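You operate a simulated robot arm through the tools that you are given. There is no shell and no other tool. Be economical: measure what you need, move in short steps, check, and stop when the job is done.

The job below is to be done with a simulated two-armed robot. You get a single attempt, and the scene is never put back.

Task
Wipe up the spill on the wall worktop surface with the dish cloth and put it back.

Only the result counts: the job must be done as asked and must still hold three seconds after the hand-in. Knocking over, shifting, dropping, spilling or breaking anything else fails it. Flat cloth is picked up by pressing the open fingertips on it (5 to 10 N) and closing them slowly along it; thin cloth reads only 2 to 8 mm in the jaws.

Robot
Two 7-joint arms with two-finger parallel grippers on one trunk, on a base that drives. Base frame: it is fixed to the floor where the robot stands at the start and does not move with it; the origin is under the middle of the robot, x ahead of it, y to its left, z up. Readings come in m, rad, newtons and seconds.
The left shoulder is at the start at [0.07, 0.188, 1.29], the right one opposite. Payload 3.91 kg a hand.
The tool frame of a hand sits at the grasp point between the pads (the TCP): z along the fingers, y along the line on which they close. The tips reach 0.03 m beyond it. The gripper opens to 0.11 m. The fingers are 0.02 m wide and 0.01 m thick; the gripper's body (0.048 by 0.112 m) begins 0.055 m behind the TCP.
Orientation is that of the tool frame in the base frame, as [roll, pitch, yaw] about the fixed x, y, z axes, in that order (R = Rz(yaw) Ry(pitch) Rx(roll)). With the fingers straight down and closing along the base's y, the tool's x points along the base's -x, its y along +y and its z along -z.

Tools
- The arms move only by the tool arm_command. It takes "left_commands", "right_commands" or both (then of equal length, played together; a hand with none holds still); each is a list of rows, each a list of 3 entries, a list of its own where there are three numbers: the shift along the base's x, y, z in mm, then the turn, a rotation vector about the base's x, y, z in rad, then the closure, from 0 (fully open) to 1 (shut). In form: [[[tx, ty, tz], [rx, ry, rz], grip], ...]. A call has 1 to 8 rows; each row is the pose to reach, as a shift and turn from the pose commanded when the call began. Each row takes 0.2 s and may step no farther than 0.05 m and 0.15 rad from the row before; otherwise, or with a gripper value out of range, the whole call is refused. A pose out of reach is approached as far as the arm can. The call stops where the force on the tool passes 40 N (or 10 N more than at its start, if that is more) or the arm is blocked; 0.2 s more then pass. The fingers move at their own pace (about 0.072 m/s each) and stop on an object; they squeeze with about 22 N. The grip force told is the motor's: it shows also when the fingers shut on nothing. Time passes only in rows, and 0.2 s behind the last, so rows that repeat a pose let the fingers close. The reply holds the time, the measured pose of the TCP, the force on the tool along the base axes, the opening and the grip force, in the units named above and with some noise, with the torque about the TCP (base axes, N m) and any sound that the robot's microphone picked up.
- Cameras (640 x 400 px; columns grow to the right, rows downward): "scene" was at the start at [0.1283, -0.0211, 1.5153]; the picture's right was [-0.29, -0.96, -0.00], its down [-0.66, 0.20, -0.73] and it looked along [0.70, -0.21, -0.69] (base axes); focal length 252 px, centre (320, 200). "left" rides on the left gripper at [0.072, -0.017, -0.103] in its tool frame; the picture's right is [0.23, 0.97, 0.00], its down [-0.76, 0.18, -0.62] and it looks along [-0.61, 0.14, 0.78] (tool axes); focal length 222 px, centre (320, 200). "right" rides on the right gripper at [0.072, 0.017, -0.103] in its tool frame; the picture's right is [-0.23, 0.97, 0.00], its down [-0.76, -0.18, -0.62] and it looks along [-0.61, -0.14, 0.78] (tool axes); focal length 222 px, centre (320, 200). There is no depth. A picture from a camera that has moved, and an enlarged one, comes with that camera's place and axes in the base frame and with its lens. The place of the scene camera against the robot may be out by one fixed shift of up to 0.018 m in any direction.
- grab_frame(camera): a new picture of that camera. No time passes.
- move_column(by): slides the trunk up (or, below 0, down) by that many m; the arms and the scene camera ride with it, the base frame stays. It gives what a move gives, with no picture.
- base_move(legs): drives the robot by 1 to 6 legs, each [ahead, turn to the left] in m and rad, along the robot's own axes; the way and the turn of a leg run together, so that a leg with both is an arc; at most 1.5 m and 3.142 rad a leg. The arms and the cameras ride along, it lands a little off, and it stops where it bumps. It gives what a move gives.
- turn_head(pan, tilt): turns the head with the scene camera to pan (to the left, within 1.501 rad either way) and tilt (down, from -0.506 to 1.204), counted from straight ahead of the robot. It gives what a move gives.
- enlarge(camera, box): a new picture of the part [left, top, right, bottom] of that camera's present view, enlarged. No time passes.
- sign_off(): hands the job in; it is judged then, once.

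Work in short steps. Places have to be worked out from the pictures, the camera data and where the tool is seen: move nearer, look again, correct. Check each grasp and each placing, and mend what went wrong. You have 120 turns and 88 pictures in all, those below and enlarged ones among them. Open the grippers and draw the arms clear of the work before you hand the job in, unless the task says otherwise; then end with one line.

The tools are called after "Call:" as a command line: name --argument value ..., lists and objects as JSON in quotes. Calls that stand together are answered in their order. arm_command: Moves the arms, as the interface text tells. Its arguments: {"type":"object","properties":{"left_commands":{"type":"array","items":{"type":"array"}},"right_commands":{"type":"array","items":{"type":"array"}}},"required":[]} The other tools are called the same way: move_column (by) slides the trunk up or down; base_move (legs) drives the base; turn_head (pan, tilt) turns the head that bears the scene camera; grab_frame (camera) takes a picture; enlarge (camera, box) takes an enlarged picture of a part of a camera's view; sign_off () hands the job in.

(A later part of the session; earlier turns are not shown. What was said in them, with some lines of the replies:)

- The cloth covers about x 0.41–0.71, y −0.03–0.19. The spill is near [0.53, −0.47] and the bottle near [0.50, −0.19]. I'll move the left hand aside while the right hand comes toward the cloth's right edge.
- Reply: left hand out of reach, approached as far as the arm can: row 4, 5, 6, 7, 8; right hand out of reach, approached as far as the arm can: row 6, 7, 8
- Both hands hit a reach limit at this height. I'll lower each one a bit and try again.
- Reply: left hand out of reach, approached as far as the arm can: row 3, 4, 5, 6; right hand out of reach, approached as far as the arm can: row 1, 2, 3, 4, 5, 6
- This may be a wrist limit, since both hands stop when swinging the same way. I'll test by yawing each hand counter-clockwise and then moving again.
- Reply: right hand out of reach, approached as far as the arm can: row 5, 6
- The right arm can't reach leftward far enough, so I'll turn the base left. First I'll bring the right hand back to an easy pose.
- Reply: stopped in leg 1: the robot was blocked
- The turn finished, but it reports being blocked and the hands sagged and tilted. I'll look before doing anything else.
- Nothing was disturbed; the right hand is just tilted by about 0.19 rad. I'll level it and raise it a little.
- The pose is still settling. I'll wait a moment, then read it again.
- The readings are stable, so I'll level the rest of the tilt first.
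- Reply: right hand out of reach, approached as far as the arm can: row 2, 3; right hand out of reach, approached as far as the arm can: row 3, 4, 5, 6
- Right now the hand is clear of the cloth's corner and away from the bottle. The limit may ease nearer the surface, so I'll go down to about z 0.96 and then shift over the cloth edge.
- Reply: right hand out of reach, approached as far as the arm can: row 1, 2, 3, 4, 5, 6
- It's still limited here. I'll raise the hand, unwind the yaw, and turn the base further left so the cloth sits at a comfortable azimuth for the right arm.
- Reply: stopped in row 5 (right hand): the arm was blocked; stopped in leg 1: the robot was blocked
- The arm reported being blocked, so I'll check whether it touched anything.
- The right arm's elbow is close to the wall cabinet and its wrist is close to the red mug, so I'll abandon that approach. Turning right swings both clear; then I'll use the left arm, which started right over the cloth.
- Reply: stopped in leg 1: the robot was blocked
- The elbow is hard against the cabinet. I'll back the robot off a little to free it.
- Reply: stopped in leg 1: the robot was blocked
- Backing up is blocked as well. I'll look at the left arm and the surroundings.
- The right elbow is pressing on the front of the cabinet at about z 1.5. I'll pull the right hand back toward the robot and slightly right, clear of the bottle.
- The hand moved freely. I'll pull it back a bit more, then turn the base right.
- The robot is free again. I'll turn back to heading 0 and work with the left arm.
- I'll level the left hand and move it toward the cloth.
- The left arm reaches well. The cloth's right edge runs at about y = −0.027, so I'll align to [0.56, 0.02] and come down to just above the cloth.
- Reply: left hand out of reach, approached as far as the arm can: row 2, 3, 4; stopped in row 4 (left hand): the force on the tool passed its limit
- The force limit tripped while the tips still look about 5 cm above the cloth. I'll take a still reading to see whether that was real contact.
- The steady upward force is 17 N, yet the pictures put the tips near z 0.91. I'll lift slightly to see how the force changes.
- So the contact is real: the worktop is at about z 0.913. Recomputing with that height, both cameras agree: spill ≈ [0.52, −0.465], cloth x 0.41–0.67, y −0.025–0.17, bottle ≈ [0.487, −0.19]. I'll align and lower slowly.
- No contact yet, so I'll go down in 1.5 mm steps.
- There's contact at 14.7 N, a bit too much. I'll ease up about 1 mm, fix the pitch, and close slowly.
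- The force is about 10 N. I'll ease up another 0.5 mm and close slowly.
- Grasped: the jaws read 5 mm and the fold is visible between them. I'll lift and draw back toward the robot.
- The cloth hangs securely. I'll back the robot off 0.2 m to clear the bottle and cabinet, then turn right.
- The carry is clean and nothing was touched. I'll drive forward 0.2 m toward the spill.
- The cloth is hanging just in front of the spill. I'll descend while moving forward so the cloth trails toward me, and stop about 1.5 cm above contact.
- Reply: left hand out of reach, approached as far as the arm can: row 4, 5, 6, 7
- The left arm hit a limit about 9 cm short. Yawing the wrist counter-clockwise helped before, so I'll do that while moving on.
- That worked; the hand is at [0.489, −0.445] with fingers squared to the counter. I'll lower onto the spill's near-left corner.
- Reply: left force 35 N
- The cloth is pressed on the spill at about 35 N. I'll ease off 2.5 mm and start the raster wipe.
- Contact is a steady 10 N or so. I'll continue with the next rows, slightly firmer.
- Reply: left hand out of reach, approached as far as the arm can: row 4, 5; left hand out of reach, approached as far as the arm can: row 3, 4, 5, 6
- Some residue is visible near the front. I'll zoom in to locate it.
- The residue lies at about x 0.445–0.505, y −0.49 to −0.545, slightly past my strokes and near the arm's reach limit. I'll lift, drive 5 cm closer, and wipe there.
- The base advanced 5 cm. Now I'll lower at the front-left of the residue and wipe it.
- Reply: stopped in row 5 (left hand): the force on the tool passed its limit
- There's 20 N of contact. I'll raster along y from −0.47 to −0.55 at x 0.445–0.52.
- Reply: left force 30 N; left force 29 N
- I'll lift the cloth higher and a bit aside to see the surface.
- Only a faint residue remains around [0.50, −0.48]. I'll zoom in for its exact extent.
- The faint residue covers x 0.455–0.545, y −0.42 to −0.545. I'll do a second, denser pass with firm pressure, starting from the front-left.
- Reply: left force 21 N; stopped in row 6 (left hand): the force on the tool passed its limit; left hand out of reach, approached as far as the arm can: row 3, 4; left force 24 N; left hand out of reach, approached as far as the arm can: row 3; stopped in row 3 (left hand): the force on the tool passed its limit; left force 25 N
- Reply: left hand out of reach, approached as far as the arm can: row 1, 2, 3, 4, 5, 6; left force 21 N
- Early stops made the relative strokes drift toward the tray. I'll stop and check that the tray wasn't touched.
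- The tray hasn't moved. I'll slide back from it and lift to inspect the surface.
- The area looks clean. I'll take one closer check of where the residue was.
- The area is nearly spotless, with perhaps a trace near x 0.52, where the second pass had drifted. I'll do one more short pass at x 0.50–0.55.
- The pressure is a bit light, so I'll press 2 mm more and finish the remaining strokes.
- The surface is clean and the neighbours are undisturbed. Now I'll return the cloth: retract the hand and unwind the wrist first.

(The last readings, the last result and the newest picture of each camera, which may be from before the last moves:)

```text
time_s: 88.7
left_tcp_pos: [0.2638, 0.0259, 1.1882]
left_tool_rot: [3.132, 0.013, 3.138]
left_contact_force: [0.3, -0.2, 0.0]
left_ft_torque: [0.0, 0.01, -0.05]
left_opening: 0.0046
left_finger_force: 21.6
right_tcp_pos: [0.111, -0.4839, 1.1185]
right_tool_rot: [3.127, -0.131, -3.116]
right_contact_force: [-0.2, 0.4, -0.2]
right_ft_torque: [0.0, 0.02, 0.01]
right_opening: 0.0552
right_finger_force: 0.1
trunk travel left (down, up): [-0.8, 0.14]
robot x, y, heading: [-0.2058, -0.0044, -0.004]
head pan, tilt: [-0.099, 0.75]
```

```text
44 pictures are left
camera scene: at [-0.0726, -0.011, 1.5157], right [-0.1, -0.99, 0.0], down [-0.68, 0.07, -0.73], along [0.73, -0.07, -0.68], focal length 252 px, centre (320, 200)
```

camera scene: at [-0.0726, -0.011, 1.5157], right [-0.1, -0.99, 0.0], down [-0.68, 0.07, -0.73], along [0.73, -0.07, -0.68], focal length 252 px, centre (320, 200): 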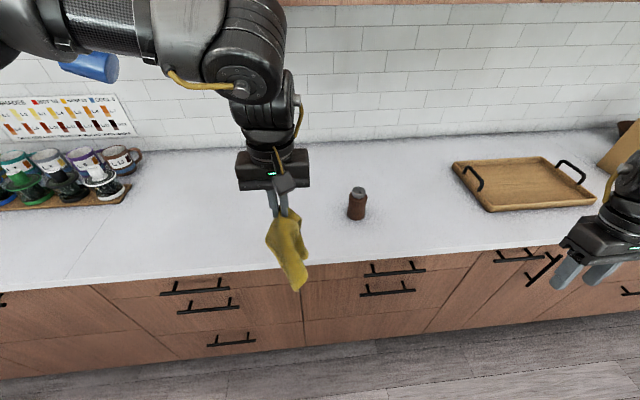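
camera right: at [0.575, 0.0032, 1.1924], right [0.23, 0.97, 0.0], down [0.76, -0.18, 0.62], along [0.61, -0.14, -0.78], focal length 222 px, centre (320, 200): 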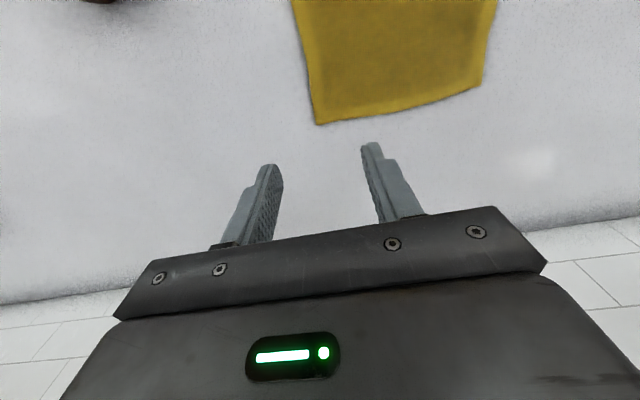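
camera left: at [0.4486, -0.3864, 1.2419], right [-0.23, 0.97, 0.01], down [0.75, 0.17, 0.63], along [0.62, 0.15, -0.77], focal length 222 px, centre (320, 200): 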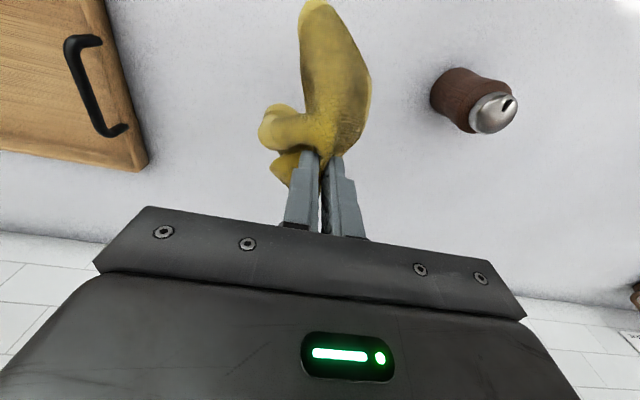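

The carry back is clean. I'll drive forward 0.2 m to the original stance.

Call:
base_move --legs '[[0.2, 0]]'

Call:
arm_command --left_commands '[[[10, 25, -5], [0, 0, 0.07], 1], [[30, 55, -10], [0, 0, 0.14], 1], [[50, 85, -20], [0, 0, 0.2], 1], [[70, 115, -35], [0, 0, 0.25], 1], [[80, 140, -50], [0, 0, 0.3], 1], [[80, 150, -60], [0, 0, 0.3], 1], [[80, 150, -60], [0, 0, 0.3], 1]]'

Call:
grab_frame --camera "scene"

```text
time_s: 90.2
left_tcp_pos: [0.4571, 0.0272, 1.1899]
left_tool_rot: [3.133, 0.014, 3.14]
left_contact_force: [0.1, 0.9, -0.1]
left_ft_torque: [0.01, -0.02, -0.06]
left_opening: 0.0044
left_finger_force: 22.0
right_tcp_pos: [0.3075, -0.4813, 1.1195]
right_tool_rot: [3.128, -0.13, -3.112]
right_contact_force: [0.1, 0.8, -0.7]
right_ft_torque: [0.0, -0.04, -0.03]
right_opening: 0.0549
right_finger_force: 0.0
trunk travel left (down, up): [-0.8, 0.14]
robot x, y, heading: [-0.0066, -0.007, 0.001]
head pan, tilt: [-0.099, 0.75]
```

```text
time_s: 91.8
left_tcp_pos: [0.5408, 0.1778, 1.1284]
left_tool_rot: [3.132, 0.013, -2.842]
left_contact_force: [-0.5, 0.6, -0.7]
left_ft_torque: [0.0, -0.01, -0.07]
left_opening: 0.0045
left_finger_force: 21.9
right_tcp_pos: [0.3101, -0.4828, 1.1187]
right_tool_rot: [3.128, -0.132, -3.112]
right_contact_force: [0.3, -0.5, 0.2]
right_ft_torque: [-0.01, -0.02, 0.02]
right_opening: 0.0553
right_finger_force: 0.1
trunk travel left (down, up): [-0.8, 0.14]
robot x, y, heading: [-0.0066, -0.0041, 0.001]
head pan, tilt: [-0.099, 0.75]
```

```text
43 pictures are left
camera scene: at [0.1231, -0.0111, 1.5157], right [-0.1, -1.0, 0.0], down [-0.68, 0.07, -0.73], along [0.73, -0.07, -0.68], focal length 252 px, centre (320, 200)
```

scene: 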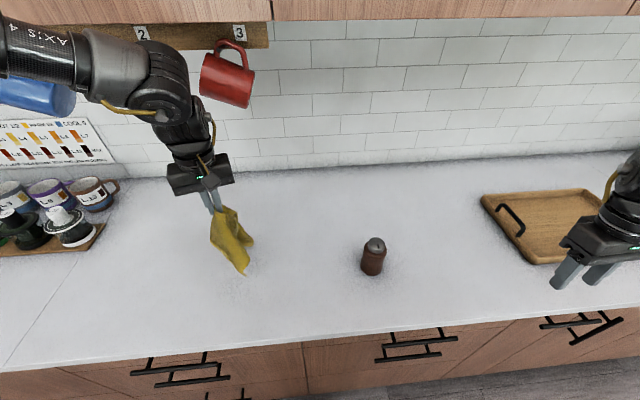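

Now I'll lay it down: lower the free edge near y 0.17 and sweep toward −y to its original right edge, unwinding the yaw as I go.

Call:
arm_command --left_commands '[[[4, 8, -35], [0, 0, 0], 1], [[4, 0, -70], [0, 0, 0], 1], [[4, -30, -100], [0, 0, -0.06], 1], [[4, -65, -125], [0, 0, -0.12], 1], [[4, -100, -145], [0, 0, -0.2], 1], [[4, -130, -160], [0, 0, -0.26], 1], [[4, -156, -170], [0, 0, -0.3], 1], [[4, -156, -170], [0, 0, -0.3], 1]]'

Call:
grab_frame --camera "scene"

Call:
grab_frame --camera "left"

```text
time_s: 93.7
left_tcp_pos: [0.5432, 0.0206, 0.9579]
left_tool_rot: [3.133, 0.012, 3.141]
left_contact_force: [0.0, -0.6, -0.8]
left_ft_torque: [0.04, 0.01, 0.07]
left_opening: 0.0044
left_finger_force: 21.6
right_tcp_pos: [0.31, -0.4799, 1.1185]
right_tool_rot: [3.128, -0.133, -3.113]
right_contact_force: [-0.5, -0.2, 0.1]
right_ft_torque: [0.02, 0.01, 0.02]
right_opening: 0.0547
right_finger_force: 0.0
trunk travel left (down, up): [-0.8, 0.14]
robot x, y, heading: [-0.0039, -0.0033, -0.003]
head pan, tilt: [-0.099, 0.75]
```

```text
42 pictures are left
camera scene: at [0.1233, -0.0099, 1.5157], right [-0.1, -1.0, 0.0], down [-0.68, 0.07, -0.73], along [0.73, -0.07, -0.68], focal length 252 px, centre (320, 200)
```

scene: 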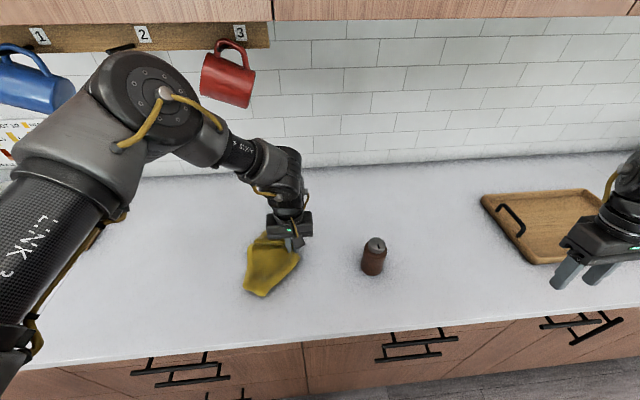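

```text
41 pictures are left
camera left: at [0.4684, 0.0027, 1.0596], right [-0.23, 0.97, 0.01], down [0.75, 0.17, 0.63], along [0.62, 0.15, -0.77], focal length 222 px, centre (320, 200)
```

left: 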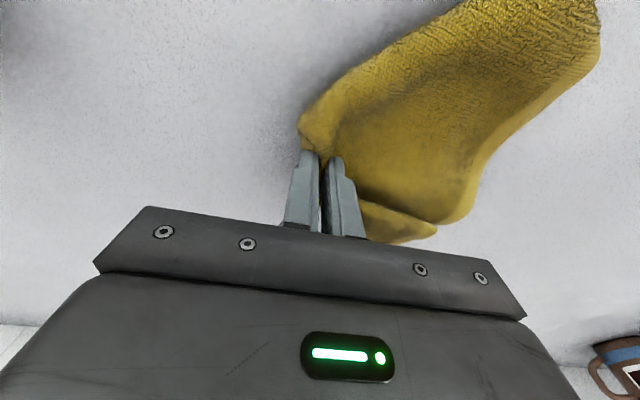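

The cloth is back over its original place, though partly folded. I'll touch it down and release.

Call:
arm_command --left_commands '[[[0, 0, -5], [0, 0, 0], 1], [[0, 0, -9], [0, 0, 0], 1], [[0, 0, -9], [0, 0, 0], 0.8], [[0, 0, -8], [0, 0, 0], 0.6], [[0, 0, -5], [0, 0, 0], 0.5], [[0, 0, 20], [0, 0, 0], 0.5], [[0, 0, 60], [0, 0, 0], 0.5], [[0, 0, 100], [0, 0, 0], 0.5]]'

Call:
arm_command --left_commands '[[[-10, 35, 30], [0, 0, 0.1], 0.5], [[-20, 80, 35], [0, 0, 0.2], 0.5], [[-30, 125, 35], [0, 0, 0.3], 0.5], [[-45, 170, 35], [0, 0, 0.4], 0.5], [[-70, 210, 35], [0, 0, 0.5], 0.5], [[-100, 245, 35], [0, 0, 0.6], 0.5]]'

Call:
enlarge --camera "scene" --box '[200, 190, 360, 310]'

```text
time_s: 95.5
left_tcp_pos: [0.5423, 0.0233, 1.0594]
left_tool_rot: [3.131, 0.012, -3.141]
left_contact_force: [-0.1, -0.3, 0.6]
left_ft_torque: [0.0, -0.01, 0.04]
left_opening: 0.0549
left_finger_force: 0.0
right_tcp_pos: [0.3083, -0.483, 1.1192]
right_tool_rot: [3.128, -0.132, -3.111]
right_contact_force: [0.2, -0.1, -0.1]
right_ft_torque: [-0.02, 0.0, 0.01]
right_opening: 0.0547
right_finger_force: 0.0
trunk travel left (down, up): [-0.8, 0.14]
robot x, y, heading: [-0.0074, -0.0058, -0.004]
head pan, tilt: [-0.099, 0.75]
```

```text
time_s: 96.8
left_tcp_pos: [0.4445, 0.2677, 1.0952]
left_tool_rot: [3.132, 0.014, -2.54]
left_contact_force: [0.9, 0.2, -0.2]
left_ft_torque: [-0.01, 0.03, -0.01]
left_opening: 0.055
left_finger_force: 0.1
right_tcp_pos: [0.3085, -0.4795, 1.119]
right_tool_rot: [3.129, -0.13, -3.113]
right_contact_force: [-0.3, 0.4, -0.3]
right_ft_torque: [-0.02, 0.03, 0.04]
right_opening: 0.055
right_finger_force: 0.0
trunk travel left (down, up): [-0.8, 0.14]
robot x, y, heading: [-0.0104, -0.0025, -0.001]
head pan, tilt: [-0.099, 0.75]
```

```text
3.33 times, centred on (280, 250) of scene
camera zoom: at [0.1223, -0.0079, 1.5158], right [-0.1, -1.0, 0.0], down [-0.68, 0.07, -0.73], along [0.73, -0.07, -0.68], focal length 842 px, centre (453, 33)
```

zoom: 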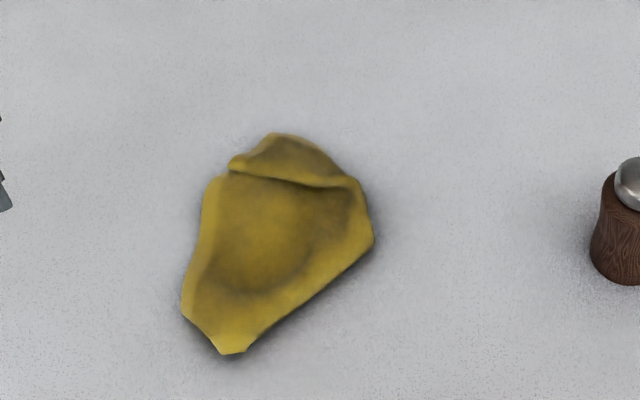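

The cloth's centroid is about [0.53, 0.105] against the original [0.54, 0.07]. I'll pinch its right corner region and pull it about 4–5 cm toward −y, which re-centres and flattens it.

Call:
arm_command --left_commands '[[[30, -40, 0], [0, 0, -0.12], 0.6], [[50, -80, 0], [0, 0, -0.24], 0.6], [[65, -120, 0], [0, 0, -0.36], 0.6], [[80, -160, 0], [0, 0, -0.48], 0.6], [[85, -195, -20], [0, 0, -0.6], 0.6], [[85, -210, -60], [0, 0, -0.6], 0.6], [[85, -210, -105], [0, 0, -0.6], 0.6], [[85, -210, -135], [0, 0, -0.6], 0.6]]'

Call:
grab_frame --camera "left"

```text
time_s: 98.7
left_tcp_pos: [0.532, 0.0543, 0.9583]
left_tool_rot: [3.131, 0.013, 3.14]
left_contact_force: [-0.2, -0.4, 0.3]
left_ft_torque: [-0.04, -0.02, 0.0]
left_opening: 0.0442
left_finger_force: 0.1
right_tcp_pos: [0.3088, -0.482, 1.1178]
right_tool_rot: [3.13, -0.129, -3.111]
right_contact_force: [0.2, 0.2, 0.2]
right_ft_torque: [0.01, -0.01, -0.02]
right_opening: 0.0549
right_finger_force: 0.0
trunk travel left (down, up): [-0.8, 0.14]
robot x, y, heading: [-0.0066, -0.0063, 0.003]
head pan, tilt: [-0.099, 0.75]
```

```text
39 pictures are left
camera left: at [0.4556, 0.0362, 1.0605], right [-0.23, 0.97, 0.01], down [0.75, 0.17, 0.64], along [0.62, 0.15, -0.77], focal length 222 px, centre (320, 200)
```

left: 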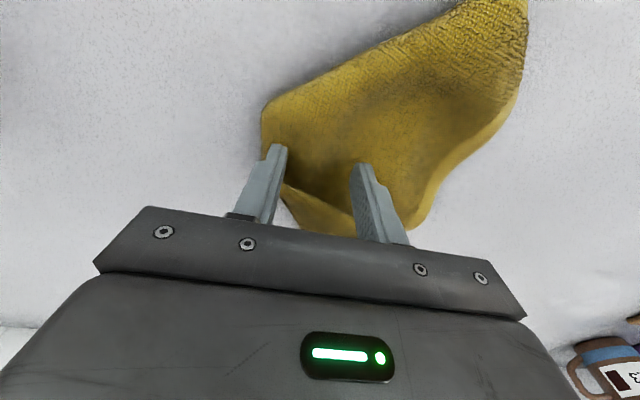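

The fingers straddle the right tip of the cloth. I'll press down gently.

Call:
arm_command --left_commands '[[[0, 0, -5], [0, 0, 0], 0.6], [[0, 0, -9], [0, 0, 0], 0.6], [[0, 0, -12], [0, 0, 0], 0.6], [[0, 0, -12], [0, 0, 0], 0.6]]'

```text
time_s: 99.7
left_tcp_pos: [0.5297, 0.056, 0.9481]
left_tool_rot: [3.131, 0.015, 3.141]
left_contact_force: [2.0, -0.2, 16.8]
left_ft_torque: [-0.41, -0.03, 0.06]
left_opening: 0.0444
left_finger_force: 0.1
right_tcp_pos: [0.3083, -0.4811, 1.1189]
right_tool_rot: [3.128, -0.131, -3.112]
right_contact_force: [0.1, 0.8, 0.6]
right_ft_torque: [0.01, 0.0, 0.04]
right_opening: 0.0548
right_finger_force: 0.0
trunk travel left (down, up): [-0.8, 0.14]
robot x, y, heading: [-0.0094, -0.0091, 0.002]
head pan, tilt: [-0.099, 0.75]
```

I'll ease off slightly, close slowly, then pull toward −y just above the surface.

Call:
arm_command --left_commands '[[[0, 0, 1], [0, 0, 0], 0.68], [[0, 0, 1], [0, 0, 0], 0.75], [[0, 0, 1], [0, 0, 0], 0.82], [[0, 0, 1], [0, 0, 0], 0.9], [[0, 0, 1], [0, 0, 0], 1], [[0, 0, 1], [0, 0, 0], 1], [[0, 0, 4], [0, 0, 0], 1]]'

Call:
arm_command --left_commands '[[[0, -12, 1], [0, 0, 0], 1], [[0, -24, 1], [0, 0, 0], 1], [[0, -36, 1], [0, 0, 0], 1], [[2, -46, 1], [0, 0, 0], 1], [[2, -46, 1], [0, 0, 0], 1]]'

Call:
enlarge --camera "scene" --box '[200, 190, 360, 310]'

```text
time_s: 101.2
left_tcp_pos: [0.5279, 0.056, 0.9514]
left_tool_rot: [3.132, 0.011, 3.139]
left_contact_force: [-1.1, -1.5, 6.3]
left_ft_torque: [-0.09, 0.05, -0.02]
left_opening: 0.0094
left_finger_force: 21.9
right_tcp_pos: [0.3094, -0.4817, 1.1189]
right_tool_rot: [3.126, -0.131, -3.111]
right_contact_force: [-1.2, 0.6, -0.1]
right_ft_torque: [0.0, -0.01, -0.01]
right_opening: 0.0551
right_finger_force: 0.1
trunk travel left (down, up): [-0.8, 0.14]
robot x, y, heading: [-0.0057, -0.0047, 0.004]
head pan, tilt: [-0.099, 0.75]
```

```text
time_s: 102.5
left_tcp_pos: [0.5306, 0.0121, 0.9515]
left_tool_rot: [3.132, 0.014, -3.141]
left_contact_force: [0.5, 1.3, 5.1]
left_ft_torque: [-0.01, 0.04, -0.03]
left_opening: 0.0095
left_finger_force: 21.4
right_tcp_pos: [0.3078, -0.4815, 1.1194]
right_tool_rot: [3.127, -0.131, -3.112]
right_contact_force: [-0.2, 0.7, 0.1]
right_ft_torque: [0.01, -0.03, 0.01]
right_opening: 0.055
right_finger_force: 0.0
trunk travel left (down, up): [-0.8, 0.14]
robot x, y, heading: [-0.0116, -0.0075, -0.001]
head pan, tilt: [-0.099, 0.75]
```

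```text
3.33 times, centred on (280, 250) of scene
camera zoom: at [0.1226, -0.0104, 1.5158], right [-0.1, -1.0, 0.0], down [-0.68, 0.07, -0.73], along [0.73, -0.07, -0.68], focal length 842 px, centre (453, 33)
```

zoom: 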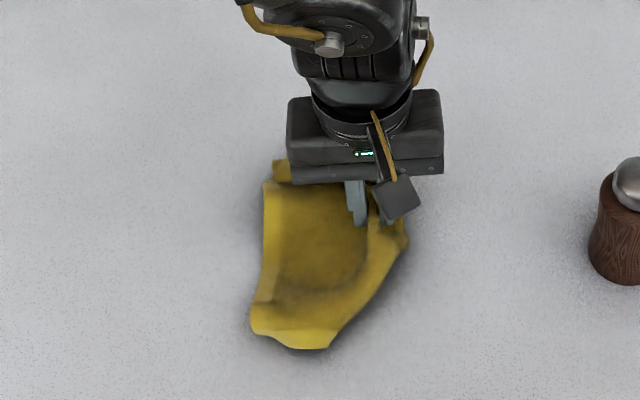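

The cloth is now centred at about y 0.055 within its original footprint. I'll release and withdraw upward, then to the left.

Call:
arm_command --left_commands '[[[0, 0, -2], [0, 0, 0], 0.85], [[0, 0, -2], [0, 0, 0], 0.65], [[0, 0, 0], [0, 0, 0], 0.5], [[0, 0, 0], [0, 0, 0], 0.4], [[0, 0, 30], [0, 0, 0], 0.4], [[0, 0, 70], [0, 0, 0], 0.4], [[0, 0, 110], [0, 0, 0], 0.4], [[0, 0, 140], [0, 0, 0], 0.4]]'

Call:
arm_command --left_commands '[[[-10, 40, 0], [0, 0, 0.12], 0], [[-25, 80, 0], [0, 0, 0.24], 0], [[-40, 120, 0], [0, 0, 0.36], 0], [[-55, 160, 0], [0, 0, 0.48], 0], [[-75, 200, 0], [0, 0, 0.6], 0], [[-105, 238, 0], [0, 0, 0.6], 0]]' --right_commands '[[[0, 0, 0], [0, 0, 0], 0], [[0, 0, 0], [0, 0, 0], 0], [[0, 0, 0], [0, 0, 0], 0], [[0, 0, 0], [0, 0, 0], 0], [[0, 0, 0], [0, 0, 0], 0], [[0, 0, 0], [0, 0, 0], 0]]'

Call:
grab_frame --camera "scene"

Call:
enlarge --camera "scene" --box '[200, 190, 360, 310]'

```text
time_s: 104.2
left_tcp_pos: [0.5301, 0.0113, 1.0928]
left_tool_rot: [3.131, 0.013, -3.141]
left_contact_force: [0.1, -0.2, 0.4]
left_ft_torque: [0.03, -0.01, -0.02]
left_opening: 0.0659
left_finger_force: 0.1
right_tcp_pos: [0.3085, -0.4815, 1.118]
right_tool_rot: [3.127, -0.13, -3.11]
right_contact_force: [0.0, -0.1, -0.7]
right_ft_torque: [0.01, -0.02, -0.03]
right_opening: 0.0549
right_finger_force: 0.0
trunk travel left (down, up): [-0.8, 0.14]
robot x, y, heading: [-0.0068, -0.0036, 0.005]
head pan, tilt: [-0.099, 0.75]
```

```text
time_s: 105.7
left_tcp_pos: [0.4251, 0.2522, 1.0932]
left_tool_rot: [3.134, 0.015, -2.541]
left_contact_force: [-0.8, 0.2, 0.9]
left_ft_torque: [-0.02, -0.02, -0.01]
left_opening: 0.1098
left_finger_force: 0.1
right_tcp_pos: [0.3088, -0.4789, 1.1192]
right_tool_rot: [3.129, -0.131, -3.111]
right_contact_force: [-0.4, 0.6, 0.4]
right_ft_torque: [-0.03, -0.03, 0.01]
right_opening: 0.1099
right_finger_force: 0.0
trunk travel left (down, up): [-0.8, 0.14]
robot x, y, heading: [-0.0103, -0.0068, 0.006]
head pan, tilt: [-0.099, 0.75]
```

```text
37 pictures are left
camera scene: at [0.1218, -0.0072, 1.5159], right [-0.1, -1.0, 0.0], down [-0.68, 0.07, -0.73], along [0.73, -0.07, -0.68], focal length 252 px, centre (320, 200)
```

scene: 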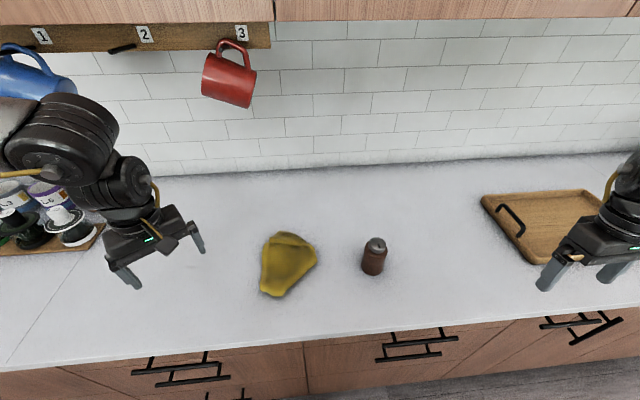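

```text
3.33 times, centred on (280, 250) of scene
camera zoom: at [0.1218, -0.0072, 1.5159], right [-0.1, -1.0, 0.0], down [-0.68, 0.07, -0.73], along [0.73, -0.07, -0.68], focal length 842 px, centre (453, 33)
```

zoom: 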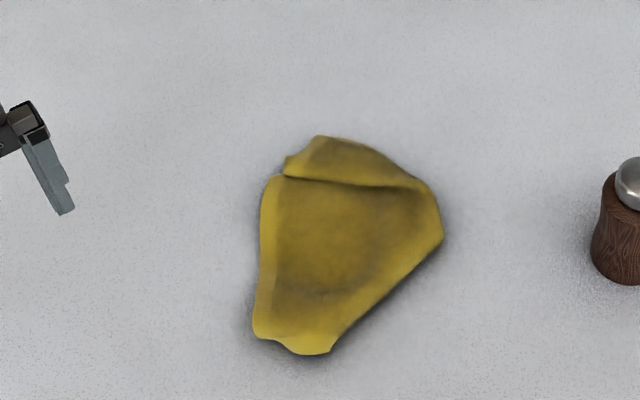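

The cloth now lies entirely inside its original footprint, and the bottle, mugs and tray look unchanged. One last check of the former spill area.

Call:
enlarge --camera "scene" --box '[410, 210, 530, 300]'

```text
4.44 times, centred on (470, 255) of scene
camera zoom: at [0.1218, -0.0072, 1.5159], right [-0.1, -1.0, 0.0], down [-0.68, 0.07, -0.73], along [0.73, -0.07, -0.68], focal length 1122 px, centre (-347, -44)
```

zoom: 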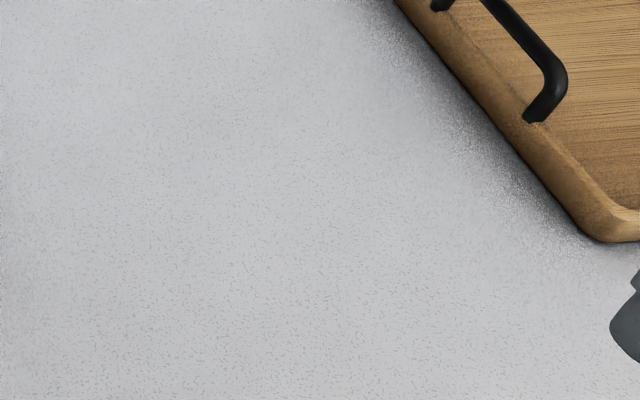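

The spill area is clean, both grippers are open and both arms are clear, so I'm handing in.

Call:
sign_off

```text
The job is handed in.
```

I wiped up the spill and put the dish cloth back where it was, though it lies partly folded rather than flat. The last close-up shows the worktop clean, and the bottle, mugs and tray look unmoved.
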